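You operate a simulated robot arm through the tools that you are given. There is no shell and no other tool. Be economical: measure what you need, move in short steps, check, and stop when the job is done.

You run a simulated robot arm. Do the job below in one go: nothing can be reset, and whatever is moved stays where it is left.

## Task
Fit the tall yellow sponge into the grinder and give it a test run.
Fine: sponge wet and shield over before it runs; switch the grinder off again, leave the strip on. Where these are worked on the way, their far stop is far enough and under half their travel is too little: clear shield.

It is judged by the outcome, as a careful person would: the job done as asked, and still so three seconds after it is handed in. It fails if anything else is knocked over, pushed out of place, dropped, spilled or broken.

## Robot
A 7-joint arm with a two-finger parallel gripper, fixed in place. Base frame: the origin is at the foot of the arm, x ahead of it, y to its left, z up. Units: mm, degrees, N and s.
With the tool pointing down near the work surface it reaches from about 200 to 680 mm from the base axis. Its first joint turns from -66.0 to 66.0 degrees. Payload 2.4 kg.
The TCP is the grasp point between the finger pads, 30 mm short of the fingertips. In the tool frame z runs along the fingers and y along their closing line. The gripper opens to 94 mm. The fingers are 28 mm wide and 10 mm thick; the gripper's body (50 by 96 mm) begins 55 mm behind the TCP.
Orientation is that of the tool frame in the base frame, as a unit quaternion [x, y, z, w]. With the fingers straight down and closing along the base's y, the tool's x points along the base's -x, its y along +y and its z along -z.

## Interface
- The arm moves only by the tool apply_moves. Its argument "steps" is a list of rows, each a list of 3 entries, a list of its own where there are three numbers: the turn, a rotation vector about the base's x, y, z in rad, then the shift along the base's x, y, z in m, then the opening, from 0 (shut) to 1 (fully open). In form: [[[ax, ay, az], [dx, dy, dz], jaw], ...]. A call has 1 to 12 rows; each row shifts and turns the commanded pose from where the row before left it. A row lasts 0.2 s, in which the tool goes at most 50 mm and 8.6 degrees; a call with a longer step from one row to the next is refused whole, and so is a gripper value outside its range. A pose out of reach is approached as far as the arm can. The call stops where the force on the tool passes 40 N (or 10 N more than at its start, if that is more) or the arm is blocked; 0.2 s more then pass. Each finger travels about 153 mm/s and halts on what it meets, pressing with about 36 N; the grip force reading is that of the motor and also rises with nothing between the fingers. The clock runs only during rows and for 0.2 s after the last one: add rows that do not move to give the fingers time. It gives the time, the measured TCP pose, the force on the tool (base axes), the opening and the grip force at its end, in the units of the frame above (readings bear some noise), with the torque about the TCP (base axes, N m) and any sound that the robot's microphone picked up.
- Cameras (640 x 400 px; columns grow to the right, rows downward): "scene" is fixed at [51.8, 484.6, 1460.8]; the picture's right is [-0.61, -0.79, 0.00], its down [-0.33, 0.26, -0.91] and it looks along [0.72, -0.55, -0.42] (base axes); focal length 306 px, centre (320, 200). "wrist" rides on the gripper at [76, 14, -103] in the tool frame; the picture's right is [-0.18, 0.98, 0.00], its down [-0.75, -0.14, -0.64] and it looks along [-0.63, -0.12, 0.77] (tool axes); focal length 243 px, centre (320, 200). There is no depth. A picture from a camera that has moved, and an enlarged one, comes with that camera's place and axes in the base frame and with its lens.
- camera(camera): a new picture of that camera. It takes no simulated time.
- enlarge(camera, box): a new picture of the part [left, top, right, bottom] of that camera's present view, enlarged. It takes no simulated time.
- job_done(): hands the job in; it is judged then, once.

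Work in short steps. Places have to be worked out from the pictures, the camera data and where the tool is seen: move nearer, look again, correct. Check each grasp and each placing, and mend what went wrong. You have 120 turns and 84 pictures in all, those below and enlarged ones among them. Open the gripper and draw the arm clear of the work before you hand the job in, unless the task says otherwise; then end with one line.

The tools are called after "Call:" as name(argument=value, ...) on one line, values as JSON. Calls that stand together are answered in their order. apply_moves: Moves the arm, as the interface text tells. Its arguments: {"type":"object","properties":{"steps":{"type":"array","items":{"type":"array"}}},"required":["steps"]} The other tools are called the same way: camera (camera) takes a picture; enlarge (camera, box) takes an enlarged picture of a part of a camera's view; job_done () hands the job in.

At the start:

```text
clock: 0.0
ee_pos: [393.4, 45.9, 1331.3]
tcp_rot: [0.0, 1.0, -0.001, 0.001]
force: [-0.7, -0.9, -0.3]
ft_torque: [0.0, 0.0, 0.02]
opening: 94.1
grip_force: 0.1
```

scene: 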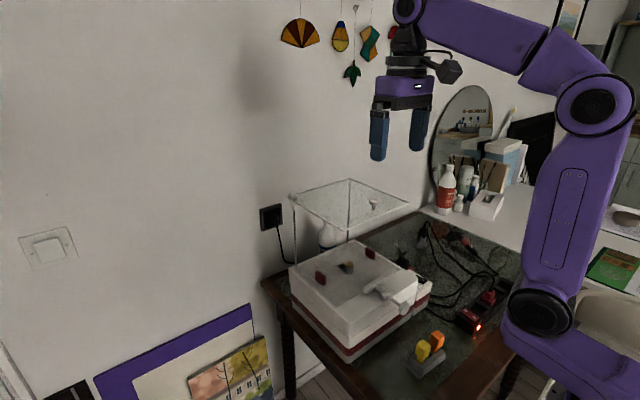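
wrist: 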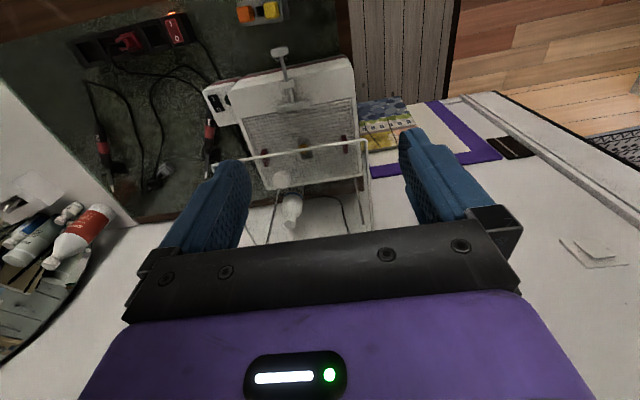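

I start by looking closer at the bench: grinder, sponges, power strip.

Call:
enlarge(camera="scene", box=[250, 170, 530, 390])

Call:
enlarge(camera="wrist", box=[60, 0, 380, 250])

```text
1.82 times, centred on (390, 280) of scene
camera zoom: at [51.8, 484.6, 1460.8], right [-0.61, -0.79, 0.0], down [-0.33, 0.26, -0.91], along [0.72, -0.55, -0.42], focal length 557 px, centre (193, 54)
```

zoom: 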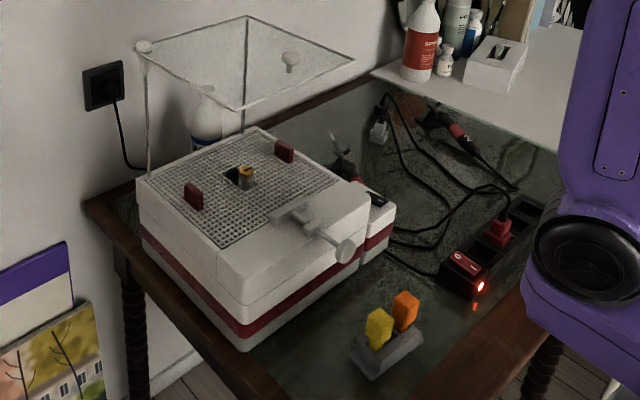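

```text
1.60 times, centred on (220, 125) of wrist
camera zoom: at [316.3, 59.9, 1432.9], right [0.18, 0.98, 0.0], down [0.75, -0.14, 0.64], along [0.63, -0.12, -0.77], focal length 388 px, centre (480, 320)
```

zoom: 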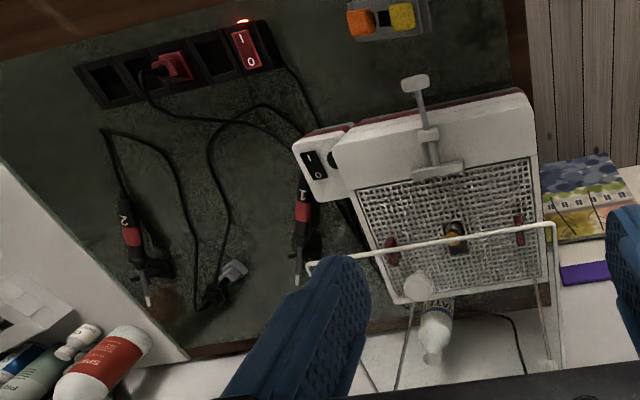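

The table top appears near z≈770, the yellow sponge near (318,-37,815), the grinder hole near (608,-37,870). I move closer for a better view.

Call:
apply_moves(steps=[[[0, 0, 0], [-0.02, -0.03, -0.03], 1], [[0, 0, 0], [-0.02, -0.03, -0.03], 1], [[0, 0, 0], [-0.02, -0.02, -0.04], 1], [[0, 0, 0], [-0.01, 0, -0.04], 1]])

Call:
camera(camera="wrist")

Call:
enlarge(camera="wrist", box=[180, 0, 420, 150])

Call:
enlarge(camera="scene", box=[270, 170, 430, 270])

Call:
enlarge(camera="scene", box=[350, 270, 510, 370])

```text
clock: 1.0
ee_pos: [321.3, -34.4, 1189.8]
tcp_rot: [0.0, 1.0, 0.001, 0.001]
force: [-0.6, 0.3, 0.1]
ft_torque: [-0.01, -0.02, -0.01]
opening: 94.1
grip_force: 0.0
```

```text
79 pictures are left
camera wrist: at [244.6, -18.8, 1291.1], right [0.18, 0.98, 0.0], down [0.75, -0.14, 0.64], along [0.63, -0.12, -0.77], focal length 243 px, centre (320, 200)
```

wrist: 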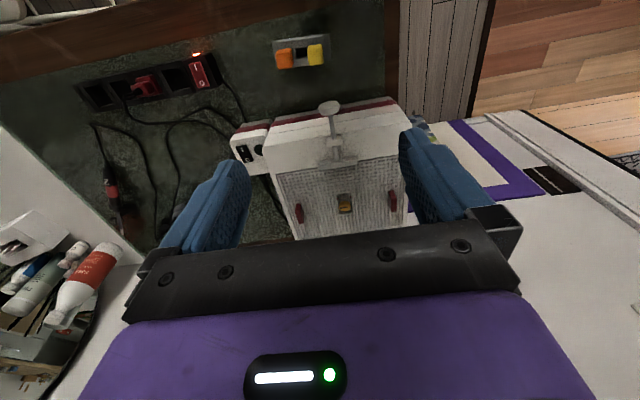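

```text
2.67 times, centred on (300, 75) of wrist
camera zoom: at [244.6, -18.8, 1291.1], right [0.18, 0.98, 0.0], down [0.75, -0.14, 0.64], along [0.63, -0.12, -0.77], focal length 647 px, centre (373, 533)
```

zoom: 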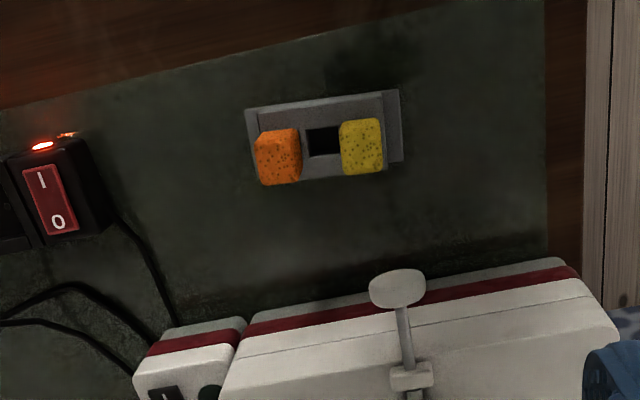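

```text
4.00 times, centred on (350, 220) of scene
camera zoom: at [51.8, 484.6, 1460.8], right [-0.61, -0.79, 0.0], down [-0.33, 0.26, -0.91], along [0.72, -0.55, -0.42], focal length 1225 px, centre (200, 120)
```

zoom: 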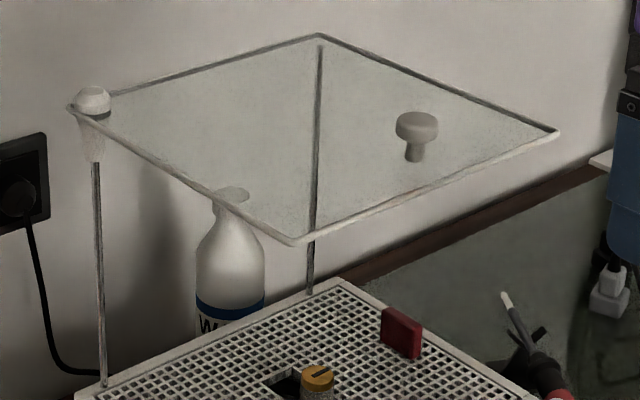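

```text
4.00 times, centred on (430, 320) of scene
camera zoom: at [51.8, 484.6, 1460.8], right [-0.61, -0.79, 0.0], down [-0.33, 0.26, -0.91], along [0.72, -0.55, -0.42], focal length 1225 px, centre (-120, -280)
```

zoom: 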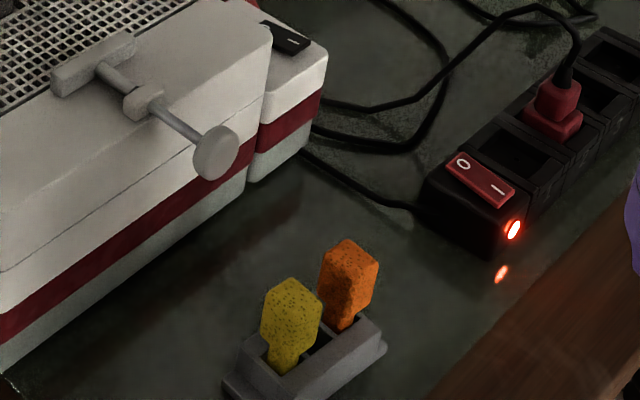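

The shield is a horizontal clear panel at about z=1120 held by two rear posts. I look at its mountings and at the bit hole in detail.

Call:
enlarge(camera="scene", box=[280, 175, 360, 225])

Call:
enlarge(camera="scene", box=[300, 235, 380, 285])

Call:
enlarge(camera="wrist", box=[230, 90, 420, 240])

```text
8.00 times, centred on (320, 200) of scene
camera zoom: at [51.8, 484.6, 1460.8], right [-0.61, -0.79, 0.0], down [-0.33, 0.26, -0.91], along [0.72, -0.55, -0.42], focal length 2450 px, centre (320, 200)
```

zoom: 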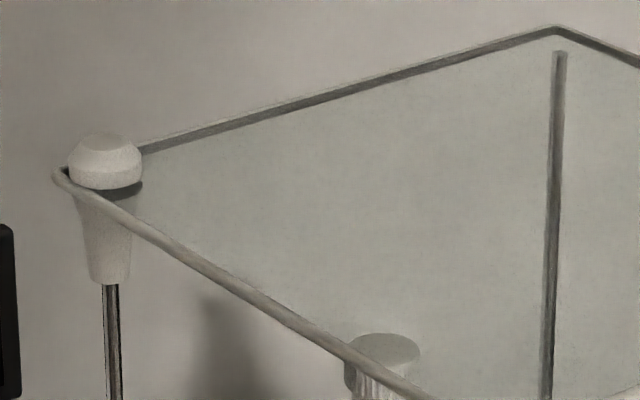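

```text
8.00 times, centred on (340, 260) of scene
camera zoom: at [51.8, 484.6, 1460.8], right [-0.61, -0.79, 0.0], down [-0.33, 0.26, -0.91], along [0.72, -0.55, -0.42], focal length 2450 px, centre (160, -280)
```

zoom: 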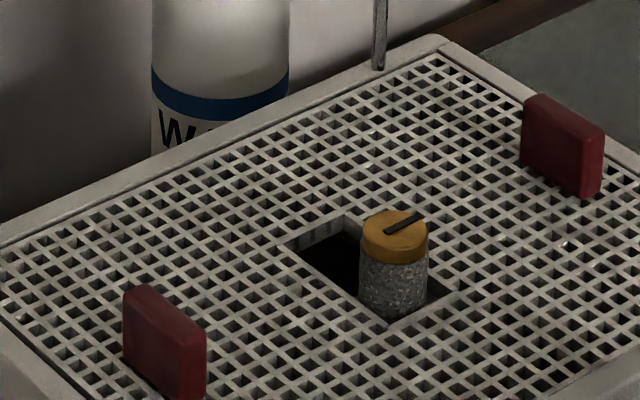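

```text
2.67 times, centred on (325, 165) of wrist
camera zoom: at [244.6, -18.8, 1291.1], right [0.18, 0.98, 0.0], down [0.75, -0.14, 0.64], along [0.63, -0.12, -0.77], focal length 647 px, centre (307, 293)
```

zoom: 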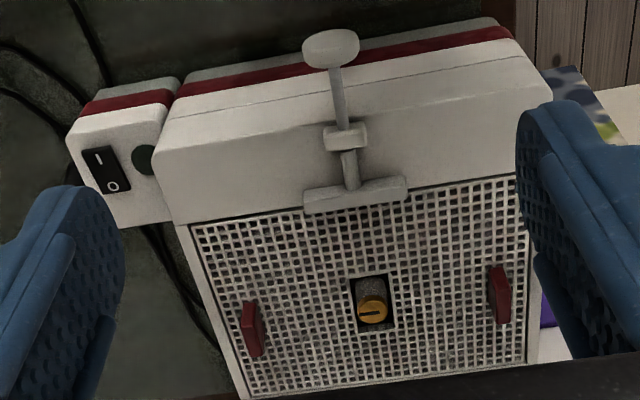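

The shield pivots on the rear-left post; there is a hole behind the bit for the sponge. Next I look at the cables, plug and grinder switch on the right side.

Call:
apply_moves(steps=[[[0, 0, 0], [-0.01, -0.04, -0.02], 1], [[0, 0, 0], [-0.01, -0.04, -0.02], 1], [[0, 0, 0], [-0.01, -0.04, -0.02], 1], [[0, 0, 0], [0, -0.03, -0.02], 1], [[0, 0, 0], [0, 0, 0], 1]])

Call:
camera(camera="wrist")

Call:
enlarge(camera="wrist", box=[180, 0, 420, 200])

Call:
enlarge(camera="scene", box=[390, 210, 530, 340])

```text
clock: 2.2
ee_pos: [290.8, -185.4, 1111.0]
tcp_rot: [0.0, 1.0, 0.0, 0.0]
force: [-0.7, 0.3, -0.3]
ft_torque: [-0.05, 0.01, -0.05]
opening: 94.2
grip_force: 0.0
```

```text
72 pictures are left
camera wrist: at [215.0, -170.9, 1212.2], right [0.18, 0.98, 0.0], down [0.75, -0.14, 0.64], along [0.63, -0.12, -0.77], focal length 243 px, centre (320, 200)
```

wrist: 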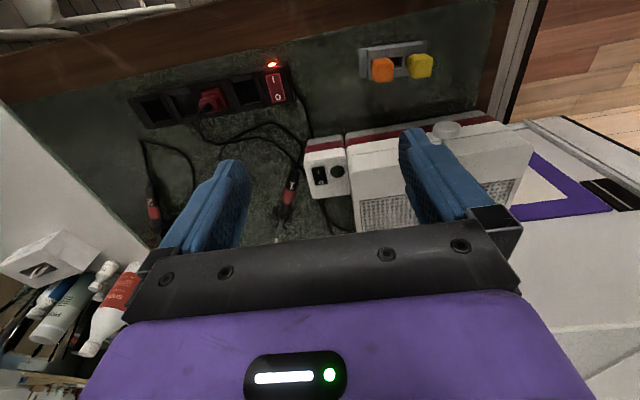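

```text
2.00 times, centred on (300, 100) of wrist
camera zoom: at [215.0, -170.9, 1212.2], right [0.18, 0.98, 0.0], down [0.75, -0.14, 0.64], along [0.63, -0.12, -0.77], focal length 485 px, centre (360, 400)
```

zoom: 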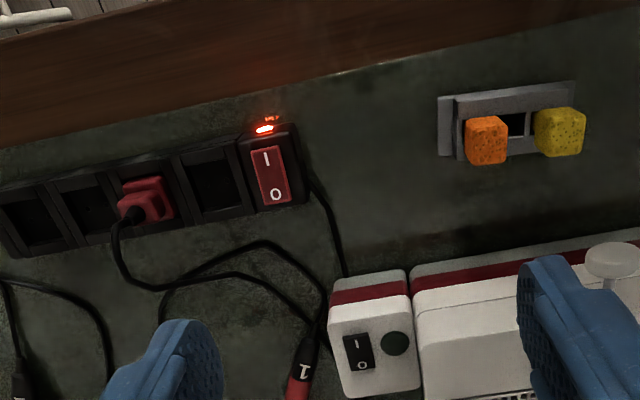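

```text
3.08 times, centred on (460, 275) of scene
camera zoom: at [51.8, 484.6, 1460.8], right [-0.61, -0.79, 0.0], down [-0.33, 0.26, -0.91], along [0.72, -0.55, -0.42], focal length 942 px, centre (-111, -31)
```

zoom: 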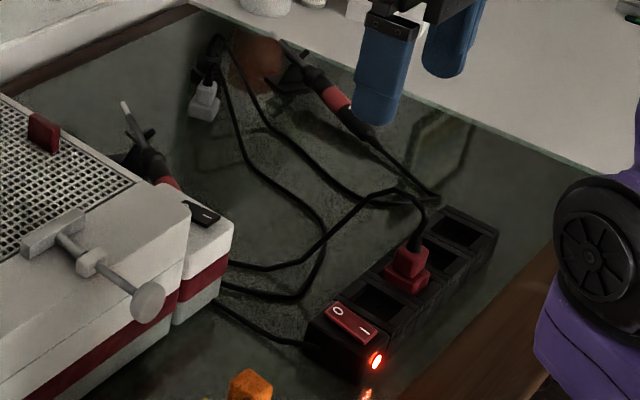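

Red plug's cable and the loose white plug's cable need tracing, so I move over the cable area for a near top view.

Call:
apply_moves(steps=[[[0, 0, 0], [0.02, -0.03, -0.025], 1], [[0, 0, 0], [0.02, -0.03, -0.025], 1], [[0, 0, 0], [0.02, -0.03, -0.025], 1], [[0, 0, 0], [0.02, -0.02, -0.02], 1], [[0, 0, 0], [0, 0, 0], 1]])

Call:
camera(camera="wrist")

Call:
enlarge(camera="wrist", box=[100, 50, 400, 250])

Call:
enlarge(camera="scene", box=[410, 210, 500, 300])

```text
clock: 3.4
ee_pos: [371.4, -294.9, 1017.0]
tcp_rot: [0.0, 1.0, 0.0, 0.0]
force: [-0.9, 0.0, 0.4]
ft_torque: [-0.01, 0.02, 0.02]
opening: 94.2
grip_force: 0.2
```

```text
69 pictures are left
camera wrist: at [294.8, -280.3, 1117.9], right [0.18, 0.98, 0.0], down [0.75, -0.14, 0.64], along [0.63, -0.12, -0.77], focal length 243 px, centre (320, 200)
```

wrist: 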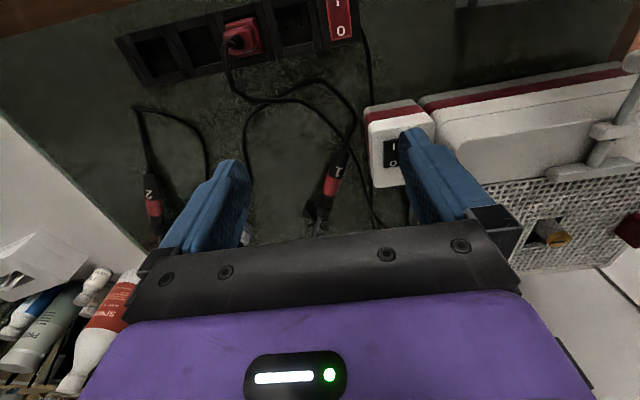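

```text
2.00 times, centred on (250, 150) of wrist
camera zoom: at [294.8, -280.3, 1117.9], right [0.18, 0.98, 0.0], down [0.75, -0.14, 0.64], along [0.63, -0.12, -0.77], focal length 485 px, centre (460, 300)
```

zoom: 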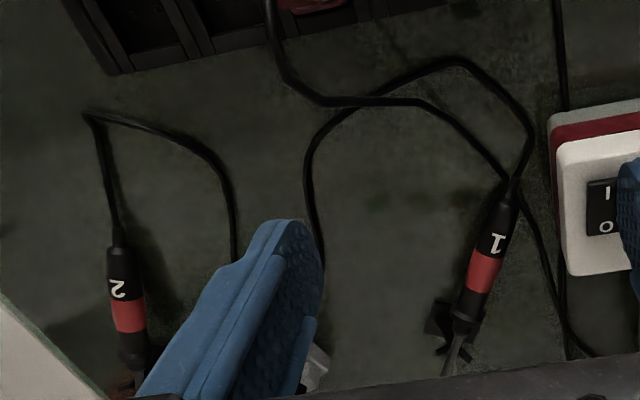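

```text
4.44 times, centred on (455, 255) of scene
camera zoom: at [51.8, 484.6, 1460.8], right [-0.61, -0.79, 0.0], down [-0.33, 0.26, -0.91], along [0.72, -0.55, -0.42], focal length 1361 px, centre (-280, -44)
```

zoom: 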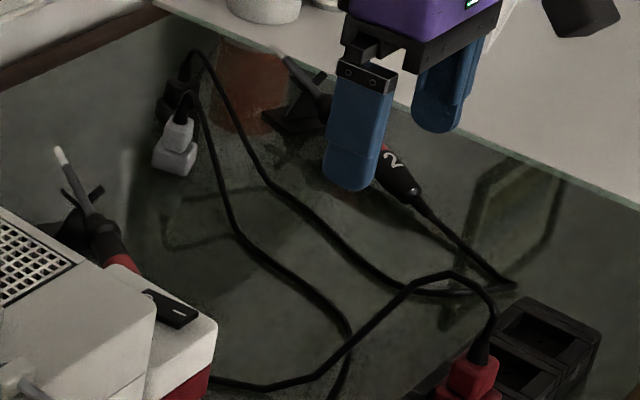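

The red plug's cable runs to the grinder (white plug is iron 1, black one iron 2), so the grinder is powered. Now a near look at the sponge holder.

Call:
apply_moves(steps=[[[0, 0, 0], [-0.02, 0.045, 0], 1], [[0, 0, 0], [-0.02, 0.045, 0], 1], [[0, 0, 0], [-0.02, 0.045, 0], 1], [[0, 0, 0], [-0.02, 0.045, -0.005], 1], [[0, 0, 0], [-0.015, 0.04, -0.02], 1], [[0, 0, 0], [0, 0.025, -0.03], 1], [[0, 0, 0], [0, 0, 0], 1]])

Call:
camera(camera="wrist")

Call:
enlarge(camera="scene", box=[400, 320, 470, 380])

```text
clock: 5.0
ee_pos: [276.1, -48.8, 962.3]
tcp_rot: [0.0, 1.0, 0.001, 0.001]
force: [0.0, 0.5, -0.2]
ft_torque: [0.04, 0.03, -0.02]
opening: 93.9
grip_force: 0.0
```

```text
66 pictures are left
camera wrist: at [199.4, -34.9, 1062.7], right [0.18, 0.98, 0.0], down [0.75, -0.14, 0.64], along [0.63, -0.12, -0.77], focal length 243 px, centre (320, 200)
```

wrist: 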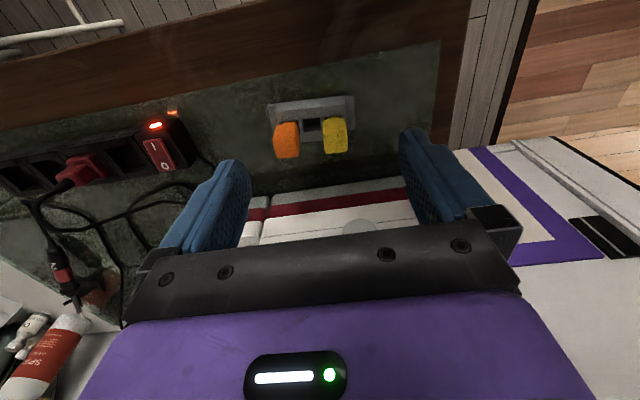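

```text
6.67 times, centred on (435, 350) of scene
camera zoom: at [51.8, 484.7, 1460.8], right [-0.61, -0.79, 0.0], down [-0.33, 0.26, -0.91], along [0.72, -0.55, -0.42], focal length 2042 px, centre (-447, -800)
```

zoom: 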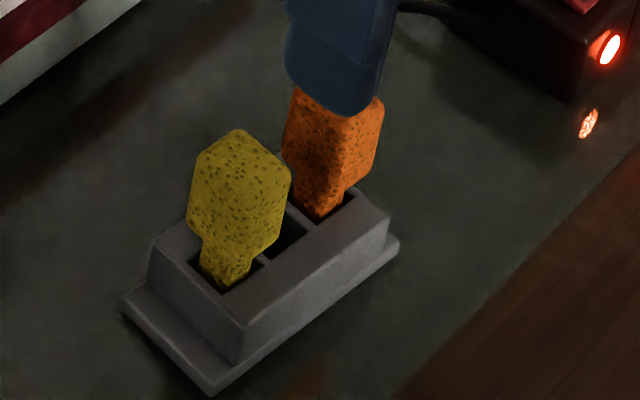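

Sponge is a head about 28 mm wide with a narrower stem. Before taking it I deal with the shield: I rise and look at its knob and pivot from near.

Call:
apply_moves(steps=[[[0, 0, 0], [0, 0, 0.05], 1], [[0, 0, 0], [0, 0, 0.05], 1], [[0, 0, 0], [0, 0, 0.05], 1], [[0, 0, 0], [0, 0, 0.05], 1], [[0, 0, 0], [0, 0, 0.05], 1], [[0, 0, 0], [0.02, 0, 0.03], 1], [[0, 0, 0], [0.04, 0, 0.01], 1], [[0, 0, 0], [0.04, 0, 0.01], 1], [[0, 0, 0], [0.03, 0, 0], 1], [[0, 0, 0], [0, 0, 0], 1]])

Call:
camera(camera="wrist")

Call:
camera(camera="scene")

```text
clock: 7.2
ee_pos: [408.3, -51.2, 1259.3]
tcp_rot: [0.001, 1.0, 0.0, -0.001]
force: [0.6, 0.3, 0.3]
ft_torque: [0.02, -0.02, 0.01]
opening: 93.8
grip_force: 0.0
```

```text
64 pictures are left
camera wrist: at [331.6, -36.4, 1361.7], right [0.18, 0.98, 0.0], down [0.75, -0.14, 0.64], along [0.63, -0.12, -0.77], focal length 243 px, centre (320, 200)
```

wrist: 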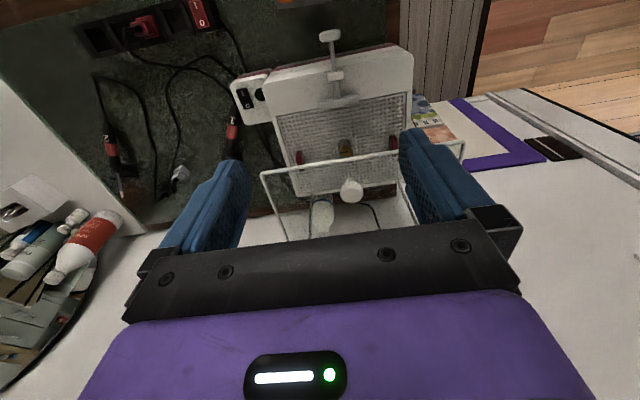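

```text
63 pictures are left
```

scene: 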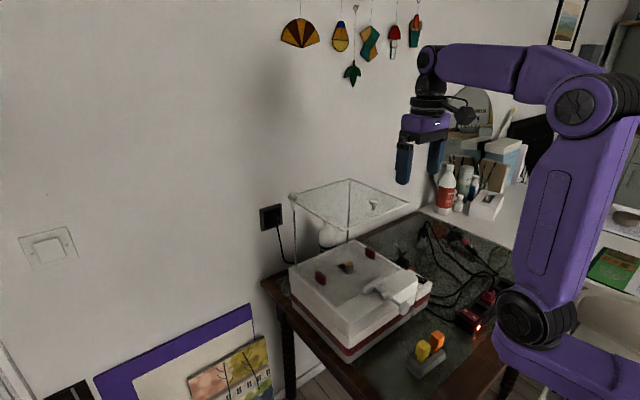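

Triangulation puts the knob near (497,-27), its top at z≈1150, panel at ≈1122. I move above it with the gripper part-open.

Call:
apply_moves(steps=[[[0, 0, 0], [0.03, 0.008, -0.01], 0.8], [[0, 0, 0], [0.03, 0.008, -0.01], 0.6], [[0, 0, 0], [0.029, 0.008, -0.02], 0.6], [[0, 0, 0], [0, 0, -0.03], 0.6], [[0, 0, 0], [0, 0, 0], 0.6]])

Call:
camera(camera="wrist")

Call:
enlarge(camera="scene", box=[280, 130, 440, 250])

```text
clock: 8.4
ee_pos: [497.5, -24.8, 1190.2]
tcp_rot: [-0.001, 1.0, 0.0, 0.0]
force: [0.8, -0.6, -0.3]
ft_torque: [0.01, 0.03, -0.05]
opening: 56.5
grip_force: 0.1
```

```text
62 pictures are left
camera wrist: at [420.7, -11.1, 1291.7], right [0.18, 0.98, 0.0], down [0.75, -0.14, 0.64], along [0.63, -0.12, -0.77], focal length 243 px, centre (320, 200)
```

wrist: 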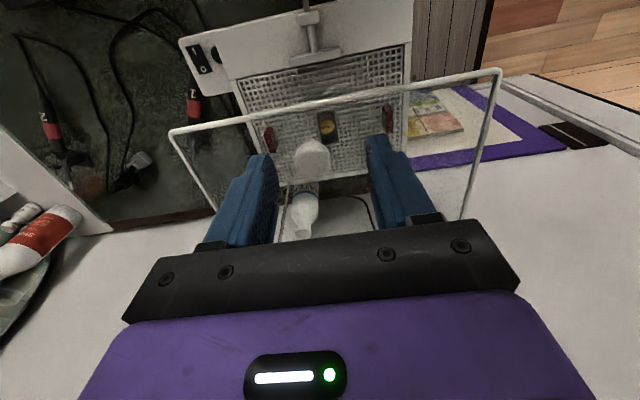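

```text
3.33 times, centred on (360, 190) of scene
camera zoom: at [51.8, 484.6, 1460.8], right [-0.61, -0.79, 0.0], down [-0.33, 0.26, -0.91], along [0.72, -0.55, -0.42], focal length 1021 px, centre (187, 233)
```

zoom: 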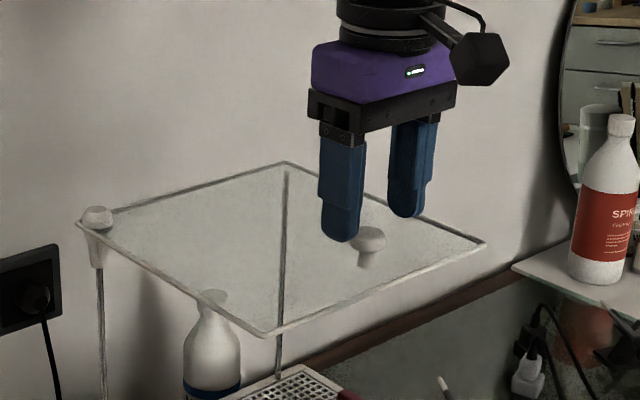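

The knob is between the fingers, about 6 mm to the right; I correct, lower to z≈1162 and close on it.

Call:
apply_moves(steps=[[[0, 0, 0], [0.003, -0.006, -0.012], 0.6], [[0, 0, 0], [0, 0, -0.012], 0.6], [[0, 0, 0], [0, 0, -0.006], 0.6], [[0, 0, 0], [0, 0, 0], 0.4], [[0, 0, 0], [0, 0, 0], 0.2], [[0, 0, 0], [0, 0, 0], 0.2]])

Call:
camera(camera="wrist")

```text
clock: 9.8
ee_pos: [499.9, -33.1, 1161.4]
tcp_rot: [0.0, 1.0, 0.0, 0.0]
force: [-2.4, -1.7, -0.7]
ft_torque: [-0.03, -0.01, -0.02]
opening: 25.1
grip_force: 44.8
```

```text
60 pictures are left
camera wrist: at [423.4, -17.7, 1261.7], right [0.18, 0.98, 0.0], down [0.75, -0.14, 0.64], along [0.63, -0.12, -0.77], focal length 243 px, centre (320, 200)
```

wrist: 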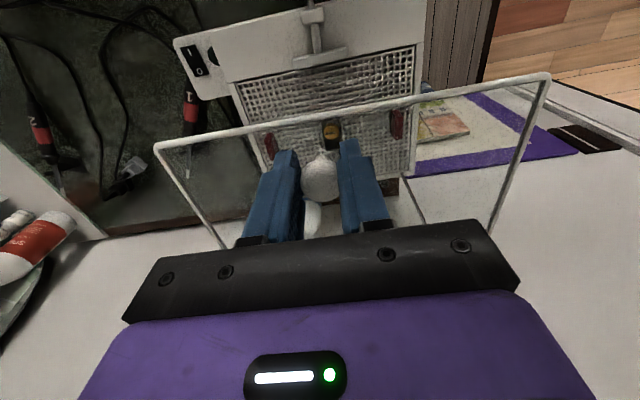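

Knob held (25 mm). I try a small 10 mm tangential move for a pivot at about (692,84).

Call:
apply_moves(steps=[[[0, 0, -0.022], [-0.0025, 0.0044, 0], 0.2], [[0, 0, -0.022], [-0.0024, 0.0044, 0], 0.2]])

```text
clock: 10.4
ee_pos: [494.3, -22.5, 1160.6]
tcp_rot: [0.022, 1.0, 0.0, 0.0]
force: [1.6, -2.2, -3.5]
ft_torque: [-0.01, 0.06, -0.32]
opening: 25.2
grip_force: 45.1
```

Low force, so it swings. I continue along the arc in three 8° steps and check.

Call:
apply_moves(steps=[[[0, 0, -0.07], [-0.0065, 0.0143, 0], 0.2], [[0, 0, -0.07], [-0.0065, 0.0143, 0], 0.2], [[0, 0, -0.07], [-0.0043, 0.015, 0], 0.2], [[0, 0, -0.07], [-0.0043, 0.015, 0], 0.2], [[0, 0, 0], [0, 0, 0], 0.2]])

Call:
enlarge(camera="scene", box=[240, 130, 440, 255])

```text
clock: 11.6
ee_pos: [473.5, 36.3, 1160.6]
tcp_rot: [0.161, 0.987, -0.001, -0.001]
force: [-0.3, -0.1, -31.0]
ft_torque: [-0.02, -0.17, -0.06]
opening: 25.1
grip_force: 45.1
```

```text
3.20 times, centred on (340, 192) of scene
camera zoom: at [52.3, 484.6, 1460.8], right [-0.61, -0.79, 0.0], down [-0.33, 0.26, -0.91], along [0.72, -0.55, -0.42], focal length 980 px, centre (256, 224)
```

zoom: 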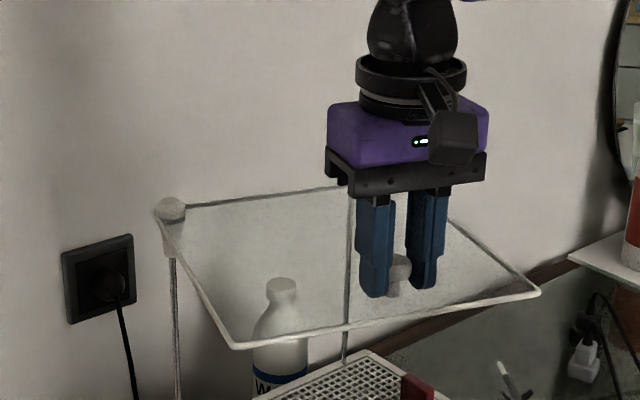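

The panel swings (about 17° so far), but a 31 N downward load built up. I lower 3 mm to see whether it relieves.

Call:
apply_moves(steps=[[[0, 0, 0], [0, 0, -0.003], 0.2], [[0, 0, 0], [0, 0, 0], 0.2]])

Call:
camera(camera="wrist")

```text
clock: 12.2
ee_pos: [474.1, 35.6, 1160.8]
tcp_rot: [0.162, 0.987, 0.0, 0.001]
force: [-7.3, -0.5, 3.9]
ft_torque: [0.42, 1.24, 0.15]
opening: 25.1
grip_force: 44.5
```

```text
58 pictures are left
camera wrist: at [405.0, 73.4, 1261.7], right [0.49, 0.87, 0.0], down [0.67, -0.37, 0.64], along [0.56, -0.31, -0.77], focal length 243 px, centre (320, 200)
```

wrist: 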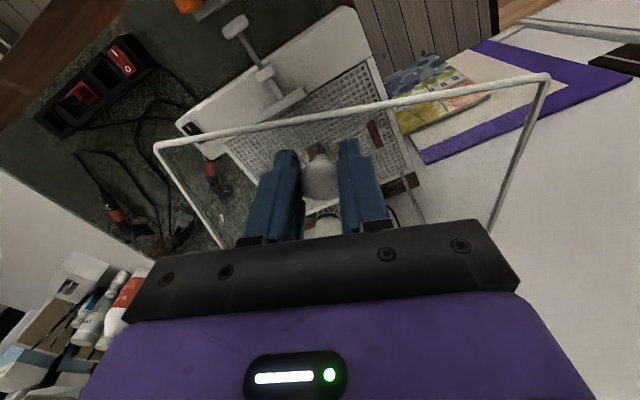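

Force is back to near zero, so that was only a stiff vertical offset. I continue along the arc.

Call:
apply_moves(steps=[[[0, 0, -0.105], [-0.0039, 0.023, 0], 0.2], [[0, 0, -0.105], [-0.0014, 0.0234, 0], 0.2], [[0, 0, -0.105], [0.001, 0.0233, 0], 0.2], [[0, 0, -0.105], [0.0035, 0.0231, 0], 0.2], [[0, 0, 0], [0, 0, 0], 0.2]])

```text
clock: 13.4
ee_pos: [473.6, 128.4, 1158.8]
tcp_rot: [0.364, 0.931, 0.002, 0.003]
force: [-1.9, 1.5, 32.6]
ft_torque: [-0.06, 0.0, 0.29]
opening: 25.1
grip_force: 45.3
```

Vertical load is now +33 N; I raise 2.5 mm and go on.

Call:
apply_moves(steps=[[[0, 0, 0], [0, 0, 0.0025], 0.2], [[0, 0, 0], [0, 0, 0], 0.2]])

```text
clock: 14.0
ee_pos: [472.2, 128.3, 1159.7]
tcp_rot: [0.365, 0.931, -0.001, 0.0]
force: [3.1, -1.2, 5.4]
ft_torque: [-0.91, -1.07, 0.05]
opening: 25.1
grip_force: 44.9
```

Call:
apply_moves(steps=[[[0, 0, -0.105], [0.0058, 0.0226, 0], 0.2], [[0, 0, -0.105], [0.0082, 0.0219, 0], 0.2], [[0, 0, -0.105], [0.0104, 0.021, 0], 0.2], [[0, 0, -0.105], [0.0126, 0.0197, 0], 0.2], [[0, 0, 0], [0, 0, 0], 0.2]])

Call:
enlarge(camera="scene", box=[200, 120, 440, 270])

```text
clock: 15.2
ee_pos: [512.3, 214.0, 1159.7]
tcp_rot: [0.551, 0.835, -0.001, -0.001]
force: [1.2, -2.0, -6.2]
ft_torque: [0.34, 0.21, -0.22]
opening: 25.0
grip_force: 44.9
```

```text
2.67 times, centred on (320, 195) of scene
camera zoom: at [52.0, 484.6, 1460.8], right [-0.61, -0.79, 0.0], down [-0.33, 0.26, -0.91], along [0.72, -0.55, -0.42], focal length 817 px, centre (320, 213)
```

zoom: 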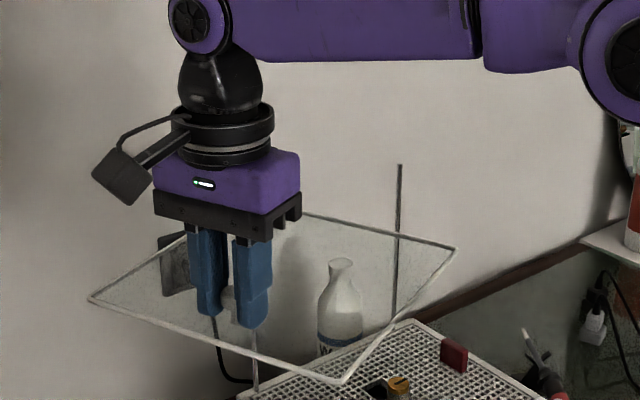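

The panel follows nicely (≈67°). I continue toward 90° and feel for the stop.

Call:
apply_moves(steps=[[[0, 0, -0.105], [0.0146, 0.0183, 0], 0.2], [[0, 0, -0.105], [0.0163, 0.0166, 0], 0.2], [[0, 0, -0.105], [0.0181, 0.0149, 0], 0.2], [[0, 0, -0.105], [0.0195, 0.0129, 0], 0.2], [[0, 0, 0], [0, 0, 0], 0.2]])

Call:
enlarge(camera="scene", box=[200, 120, 440, 270])

```text
clock: 16.4
ee_pos: [577.9, 275.0, 1160.2]
tcp_rot: [0.714, 0.7, -0.003, 0.001]
force: [0.8, -2.9, -5.0]
ft_torque: [-1.07, 0.14, -0.26]
opening: 25.1
grip_force: 44.7
```

```text
2.67 times, centred on (320, 195) of scene
camera zoom: at [52.0, 484.6, 1460.8], right [-0.61, -0.79, 0.0], down [-0.33, 0.26, -0.91], along [0.72, -0.55, -0.42], focal length 817 px, centre (320, 213)
```

zoom: 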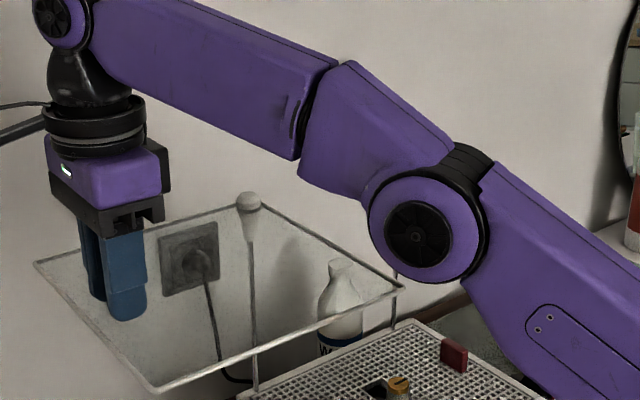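

Panel is swung about 91°, clear of the grinder, with little load. I release the knob and rise, then look again.

Call:
apply_moves(steps=[[[0, 0, 0], [0, 0, 0], 0.4], [[0, 0, 0], [0, 0, 0], 0.5], [[0, 0, 0], [0, 0, 0.03], 0.5], [[0, 0, 0], [0, 0, 0.04], 0.5], [[0, 0, 0], [-0.02, -0.02, 0.03], 0.5]])

Call:
enlarge(camera="scene", box=[200, 120, 440, 270])

```text
clock: 17.6
ee_pos: [529.5, 237.0, 1253.0]
tcp_rot: [0.712, 0.702, 0.001, 0.0]
force: [-0.2, -0.1, 0.5]
ft_torque: [-0.02, -0.04, 0.0]
opening: 47.0
grip_force: 0.2
out of reach, approached as far as the arm can: row 3, 4
```

```text
2.67 times, centred on (320, 195) of scene
camera zoom: at [51.8, 484.6, 1460.8], right [-0.61, -0.79, 0.0], down [-0.33, 0.26, -0.91], along [0.72, -0.55, -0.42], focal length 817 px, centre (320, 213)
```

zoom: 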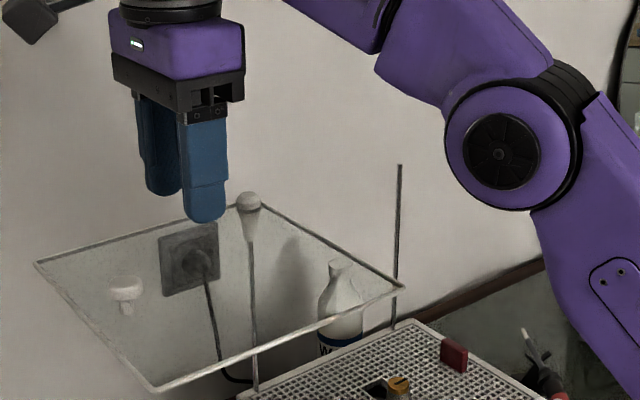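

The shield stays open. I turn the tool back and move over in front of the grinder at height.

Call:
apply_moves(steps=[[[0, 0, 0.1325], [-0.008, -0.024, 0], 0.5], [[0, 0, 0.1325], [-0.008, -0.024, 0], 0.5], [[0, 0, 0.1325], [-0.008, -0.024, 0], 0.5], [[0, 0, 0.1325], [-0.008, -0.024, 0], 0.5], [[0, 0, 0.1325], [-0.008, -0.024, 0], 0.5], [[0, 0, 0.1325], [-0.008, -0.024, 0], 0.5], [[0, 0, 0.1325], [0, -0.024, 0], 0.5], [[0, 0, 0.1325], [0, -0.024, 0], 0.5], [[0, 0, 0.1325], [0, -0.024, 0], 0.5], [[0, 0, 0.1325], [0, -0.024, 0], 0.5], [[0, 0, 0.1325], [0, -0.024, -0.03], 0.5], [[0, 0, 0.1325], [0, -0.024, -0.03], 0.5]])

Call:
camera(camera="wrist")

```text
clock: 20.2
ee_pos: [482.1, -52.5, 1192.7]
tcp_rot: [-0.004, 1.0, 0.0, 0.0]
force: [0.1, -0.5, -0.2]
ft_torque: [-0.07, 0.0, 0.01]
opening: 47.3
grip_force: 0.1
```

```text
54 pictures are left
camera wrist: at [403.5, -38.4, 1294.8], right [0.18, 0.98, 0.0], down [0.75, -0.14, 0.64], along [0.63, -0.11, -0.77], focal length 243 px, centre (320, 200)
```

wrist: 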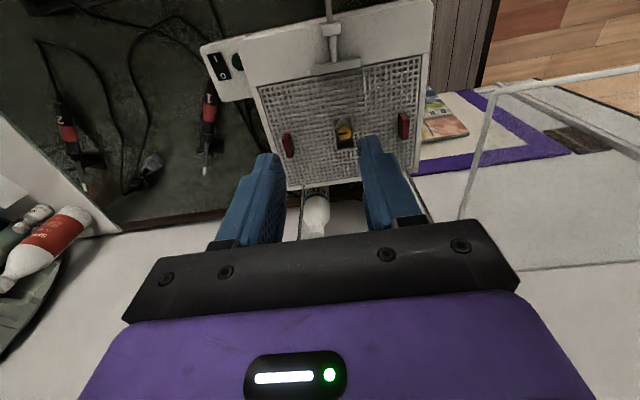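

Now I lower to see the bit hole and the slot behind it from near.

Call:
apply_moves(steps=[[[0, 0, 0], [0.02, 0, -0.045], 0.5], [[0, 0, 0], [0.02, 0, -0.045], 0.5], [[0, 0, 0], [0.02, 0, -0.045], 0.5], [[0, 0, 0], [0.02, 0, -0.04], 0.5], [[0, 0, 0], [0.0, 0, 0], 0.5]])

Call:
camera(camera="wrist")

Call:
enlarge(camera="wrist", box=[260, 60, 380, 180])

Call:
enlarge(camera="scene", box=[305, 235, 385, 285])

```text
clock: 21.4
ee_pos: [561.5, -50.6, 1015.7]
tcp_rot: [-0.003, 1.0, 0.0, 0.0]
force: [-0.5, 0.2, 0.2]
ft_torque: [0.0, 0.0, 0.0]
opening: 46.9
grip_force: 0.1
```

```text
53 pictures are left
camera wrist: at [484.5, -36.4, 1117.6], right [0.18, 0.98, 0.0], down [0.75, -0.14, 0.64], along [0.63, -0.12, -0.77], focal length 243 px, centre (320, 200)
```

wrist: 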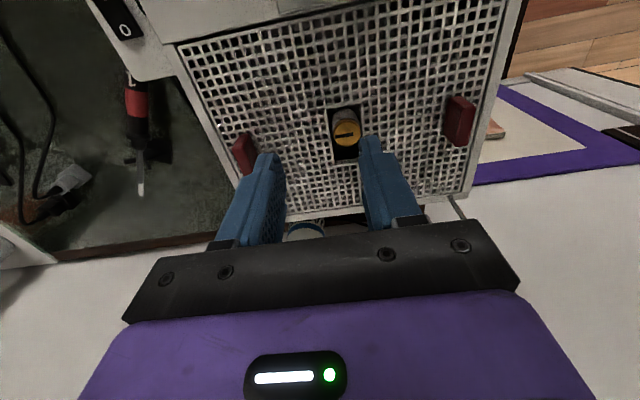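

```text
3.33 times, centred on (320, 120) of wrist
camera zoom: at [484.5, -36.4, 1117.6], right [0.18, 0.98, 0.0], down [0.75, -0.14, 0.64], along [0.63, -0.12, -0.77], focal length 809 px, centre (320, 467)
```

zoom: 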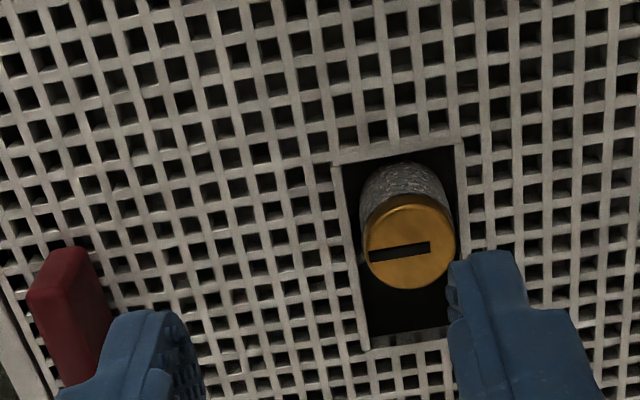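

```text
8.00 times, centred on (345, 260) of scene
camera zoom: at [51.8, 484.6, 1460.8], right [-0.61, -0.79, 0.0], down [-0.33, 0.26, -0.91], along [0.72, -0.55, -0.42], focal length 2450 px, centre (120, -280)
```

zoom: 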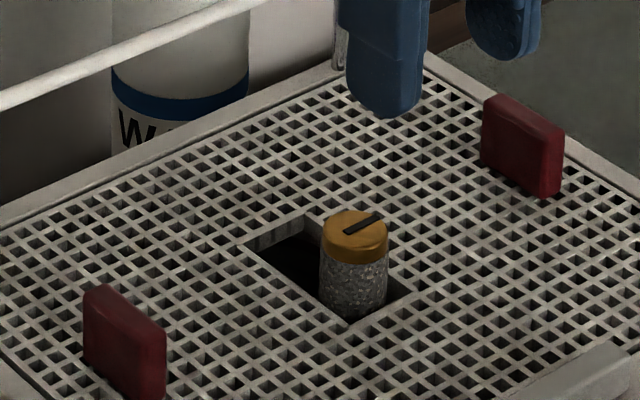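

Hole is about x 562–621, y −45..−10 at plate z≈893; bit centre ≈(577,−30), so the sponge slot is x≈590–621. Now back to the sponge holder for a close look.

Call:
apply_moves(steps=[[[0, 0, 0], [-0.045, 0, 0.01], 0.5], [[0, 0, 0], [-0.045, 0, 0], 0.5], [[0, 0, 0], [-0.045, 0, 0], 0.5], [[0, 0, 0], [-0.045, 0, 0], 0.5], [[0, 0, 0], [-0.045, 0, -0.02], 0.5], [[0, 0, 0], [-0.04, 0, -0.03], 0.55], [[0, 0, 0], [-0.015, 0, -0.04], 0.55], [[0, 0, 0], [0, 0, -0.03], 0.55], [[0, 0, 0], [0, 0, 0], 0.55]])

Call:
enlarge(camera="wrist", box=[240, 60, 400, 180])

Call:
enlarge(camera="scene", box=[400, 320, 460, 375])

```text
clock: 23.4
ee_pos: [281.9, -48.8, 908.6]
tcp_rot: [-0.002, 1.0, -0.001, 0.001]
force: [-0.6, -0.3, -0.9]
ft_torque: [-0.01, -0.05, 0.01]
opening: 51.8
grip_force: 0.1
out of reach, approached as far as the arm can: row 6
```

```text
3.33 times, centred on (320, 120) of wrist
camera zoom: at [205.0, -34.8, 1009.8], right [0.18, 0.98, 0.0], down [0.75, -0.14, 0.64], along [0.63, -0.12, -0.77], focal length 809 px, centre (320, 467)
```

zoom: 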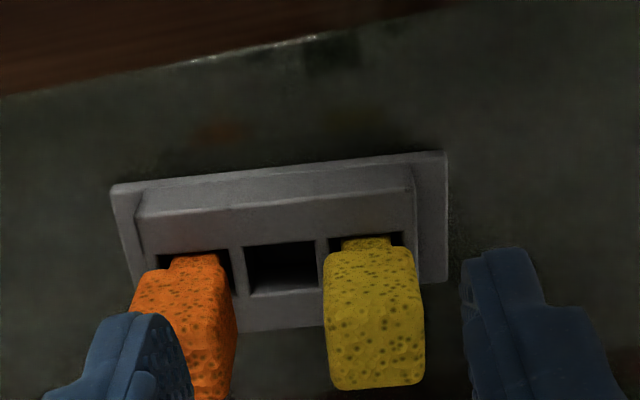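

```text
7.27 times, centred on (430, 348) of scene
camera zoom: at [51.8, 484.6, 1460.8], right [-0.61, -0.79, 0.0], down [-0.33, 0.26, -0.91], along [0.72, -0.55, -0.42], focal length 2227 px, centre (-480, -873)
```

zoom: 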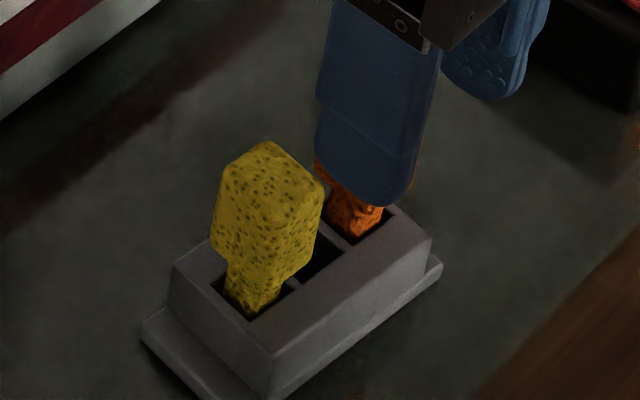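

Sponge top centre ≈ (323,−42,822), holder turned about −5°. I align above it with a narrow opening (to pass the orange one), and check before descending.

Call:
apply_moves(steps=[[[0, 0, -0.087], [0.02, 0.004, 0], 0.43], [[0, 0, 0], [0.021, 0.003, 0], 0.43], [[0, 0, 0], [0, 0, -0.02], 0.43], [[0, 0, 0], [0, 0, -0.01], 0.43], [[0, 0, 0], [0, 0, 0], 0.43]])

Call:
camera(camera="wrist")

Call:
enlarge(camera="scene", box=[390, 290, 470, 370])

```text
clock: 24.6
ee_pos: [321.5, -44.6, 877.6]
tcp_rot: [0.04, 0.999, 0.0, -0.001]
force: [-0.1, 0.1, -0.8]
ft_torque: [0.02, -0.02, 0.03]
opening: 40.4
grip_force: 0.1
```

```text
48 pictures are left
camera wrist: at [247.1, -23.7, 979.3], right [0.26, 0.96, 0.0], down [0.74, -0.2, 0.64], along [0.62, -0.17, -0.77], focal length 243 px, centre (320, 200)
```

wrist: 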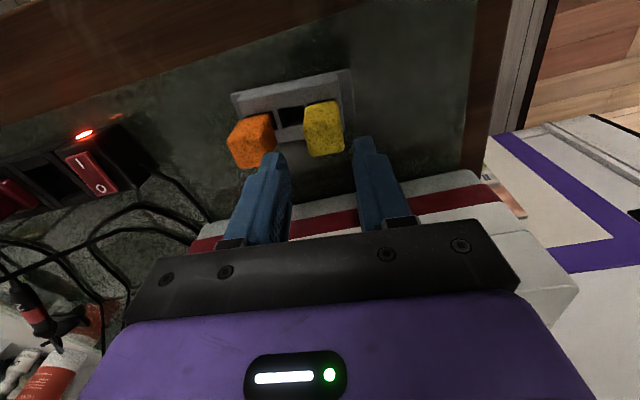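

```text
5.00 times, centred on (430, 330) of scene
camera zoom: at [51.8, 484.6, 1460.8], right [-0.61, -0.79, 0.0], down [-0.33, 0.26, -0.91], along [0.72, -0.55, -0.42], focal length 1531 px, centre (-230, -450)
```

zoom: 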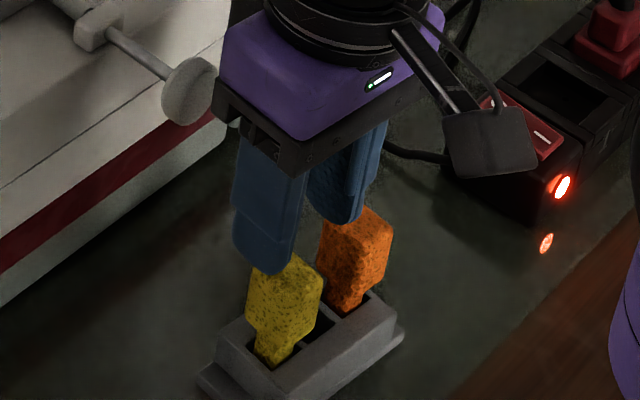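

Needs +3 mm x, +4 mm y; then I descend to TCP z≈831 and close.

Call:
apply_moves(steps=[[[0, 0, 0], [0.003, 0.004, -0.01], 0.43], [[0, 0, 0], [0, 0, -0.012], 0.43], [[0, 0, 0], [0, 0, -0.012], 0.43], [[0, 0, 0], [0, 0, -0.013], 0.43], [[0, 0, 0], [0, 0, 0], 0.43]])

Call:
camera(camera="wrist")

Call:
enlarge(camera="scene", box=[390, 290, 470, 370])

```text
clock: 25.8
ee_pos: [324.8, -40.7, 831.6]
tcp_rot: [0.042, 0.999, 0.0, -0.001]
force: [0.3, -0.1, -0.1]
ft_torque: [0.01, -0.03, -0.01]
opening: 40.3
grip_force: 0.0
```

```text
46 pictures are left
camera wrist: at [250.6, -19.4, 933.4], right [0.26, 0.96, 0.0], down [0.74, -0.2, 0.64], along [0.62, -0.17, -0.77], focal length 243 px, centre (320, 200)
```

wrist: 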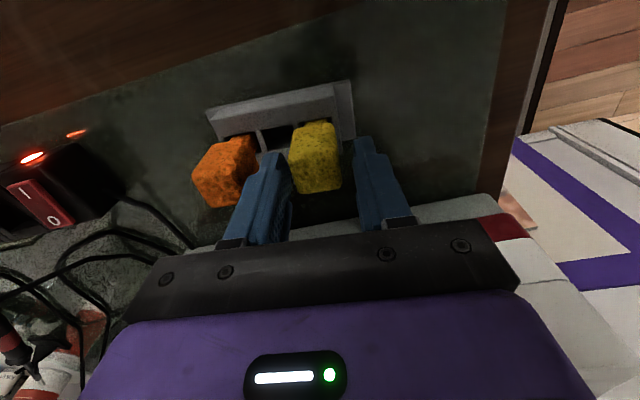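

```text
5.00 times, centred on (430, 330) of scene
camera zoom: at [51.8, 484.6, 1460.8], right [-0.61, -0.79, 0.0], down [-0.33, 0.26, -0.91], along [0.72, -0.55, -0.42], focal length 1531 px, centre (-230, -450)
```

zoom: 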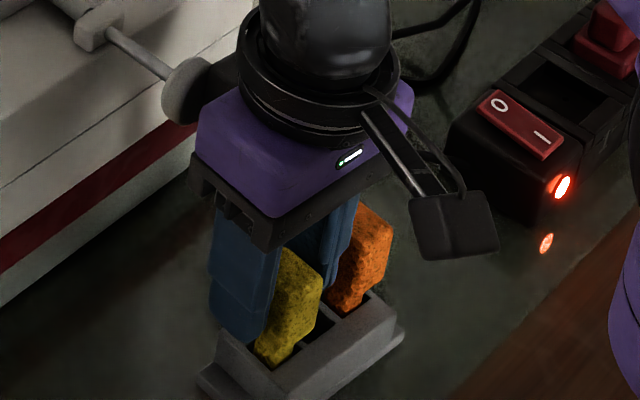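

Fingers straddle the head without contact. I close.

Call:
apply_moves(steps=[[[0, 0, 0], [0, 0, 0], 0.35], [[0, 0, 0], [0, 0, 0], 0.25], [[0, 0, 0], [0, 0, 0], 0.15], [[0, 0, 0], [0, 0, 0], 0.15]])

Call:
camera(camera="wrist")

```text
clock: 26.8
ee_pos: [325.8, -40.3, 833.2]
tcp_rot: [0.042, 0.999, 0.001, 0.001]
force: [-2.4, -4.6, 21.3]
ft_torque: [-0.32, 0.3, -0.01]
opening: 24.7
grip_force: 35.7
```

```text
44 pictures are left
camera wrist: at [250.6, -19.7, 933.7], right [0.27, 0.96, 0.0], down [0.74, -0.2, 0.64], along [0.62, -0.17, -0.77], focal length 243 px, centre (320, 200)
```

wrist: 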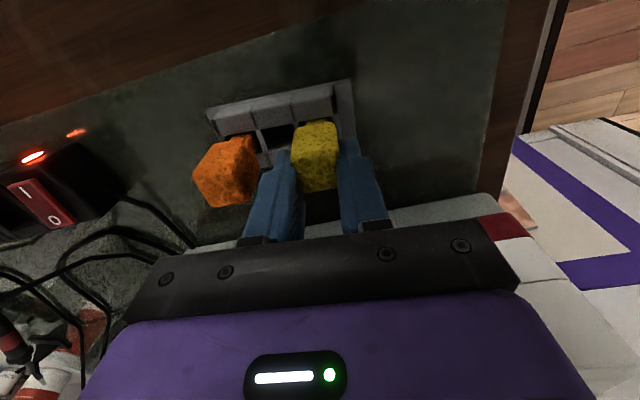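

Gripped at 24.7 mm. I lift slowly straight up and check that only the sponge comes.

Call:
apply_moves(steps=[[[0, 0, 0], [0, 0, 0.01], 0.15], [[0, 0, 0], [0, 0, 0.015], 0.15], [[0, 0, 0], [0, 0, 0.02], 0.15], [[0, 0, 0], [0, 0, 0.03], 0.15], [[0, 0, 0], [0, 0, 0.03], 0.15], [[0, 0, 0], [0, 0, 0.03], 0.15]])

Call:
camera(camera="wrist")

Call:
enlarge(camera="scene", box=[380, 260, 480, 370])

```text
clock: 28.2
ee_pos: [324.7, -40.8, 965.9]
tcp_rot: [0.041, 0.999, 0.0, 0.001]
force: [-0.1, 0.1, 0.0]
ft_torque: [-0.01, 0.04, 0.01]
opening: 24.7
grip_force: 36.0
```

```text
43 pictures are left
camera wrist: at [249.7, -19.5, 1068.0], right [0.26, 0.96, 0.0], down [0.74, -0.2, 0.64], along [0.62, -0.17, -0.77], focal length 243 px, centre (320, 200)
```

wrist: 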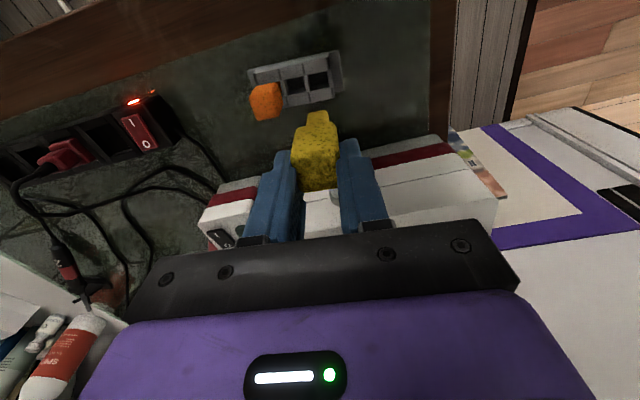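

```text
3.64 times, centred on (430, 315) of scene
camera zoom: at [51.8, 484.6, 1460.8], right [-0.61, -0.79, 0.0], down [-0.33, 0.26, -0.91], along [0.72, -0.55, -0.42], focal length 1114 px, centre (-80, -218)
```

zoom: 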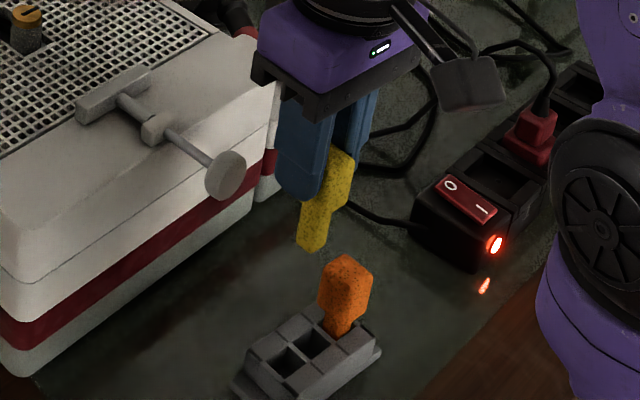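

Sponge held upright. I enlarge to measure stem length and whether it sits straight.

Call:
enlarge(camera="wrist", box=[260, 90, 380, 210])

Call:
enlarge(camera="scene", box=[415, 285, 465, 335])

```text
3.33 times, centred on (320, 150) of wrist
camera zoom: at [249.7, -19.5, 1068.0], right [0.26, 0.96, 0.0], down [0.74, -0.2, 0.64], along [0.62, -0.17, -0.77], focal length 809 px, centre (320, 367)
```

zoom: 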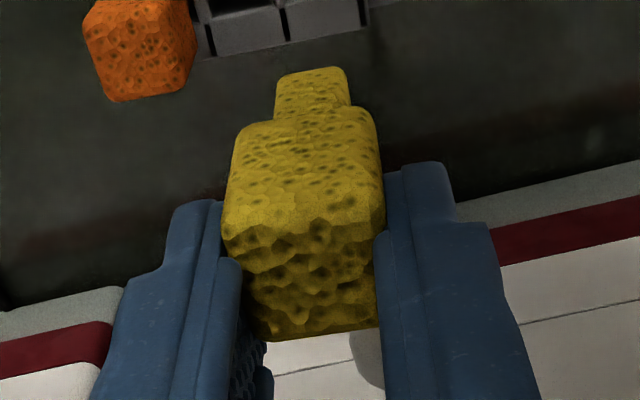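

```text
8.00 times, centred on (440, 310) of scene
camera zoom: at [51.8, 484.6, 1460.8], right [-0.61, -0.79, 0.0], down [-0.33, 0.26, -0.91], along [0.72, -0.55, -0.42], focal length 2450 px, centre (-640, -680)
```

zoom: 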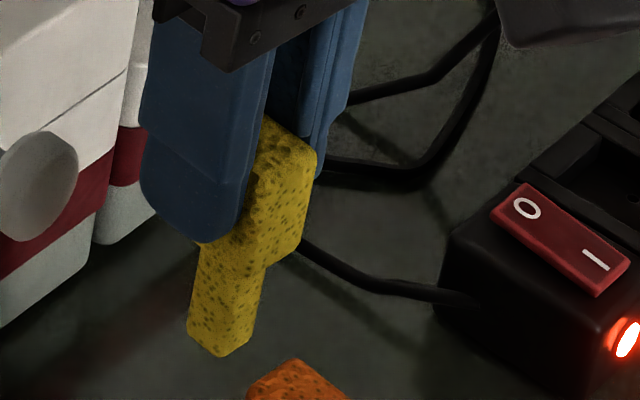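

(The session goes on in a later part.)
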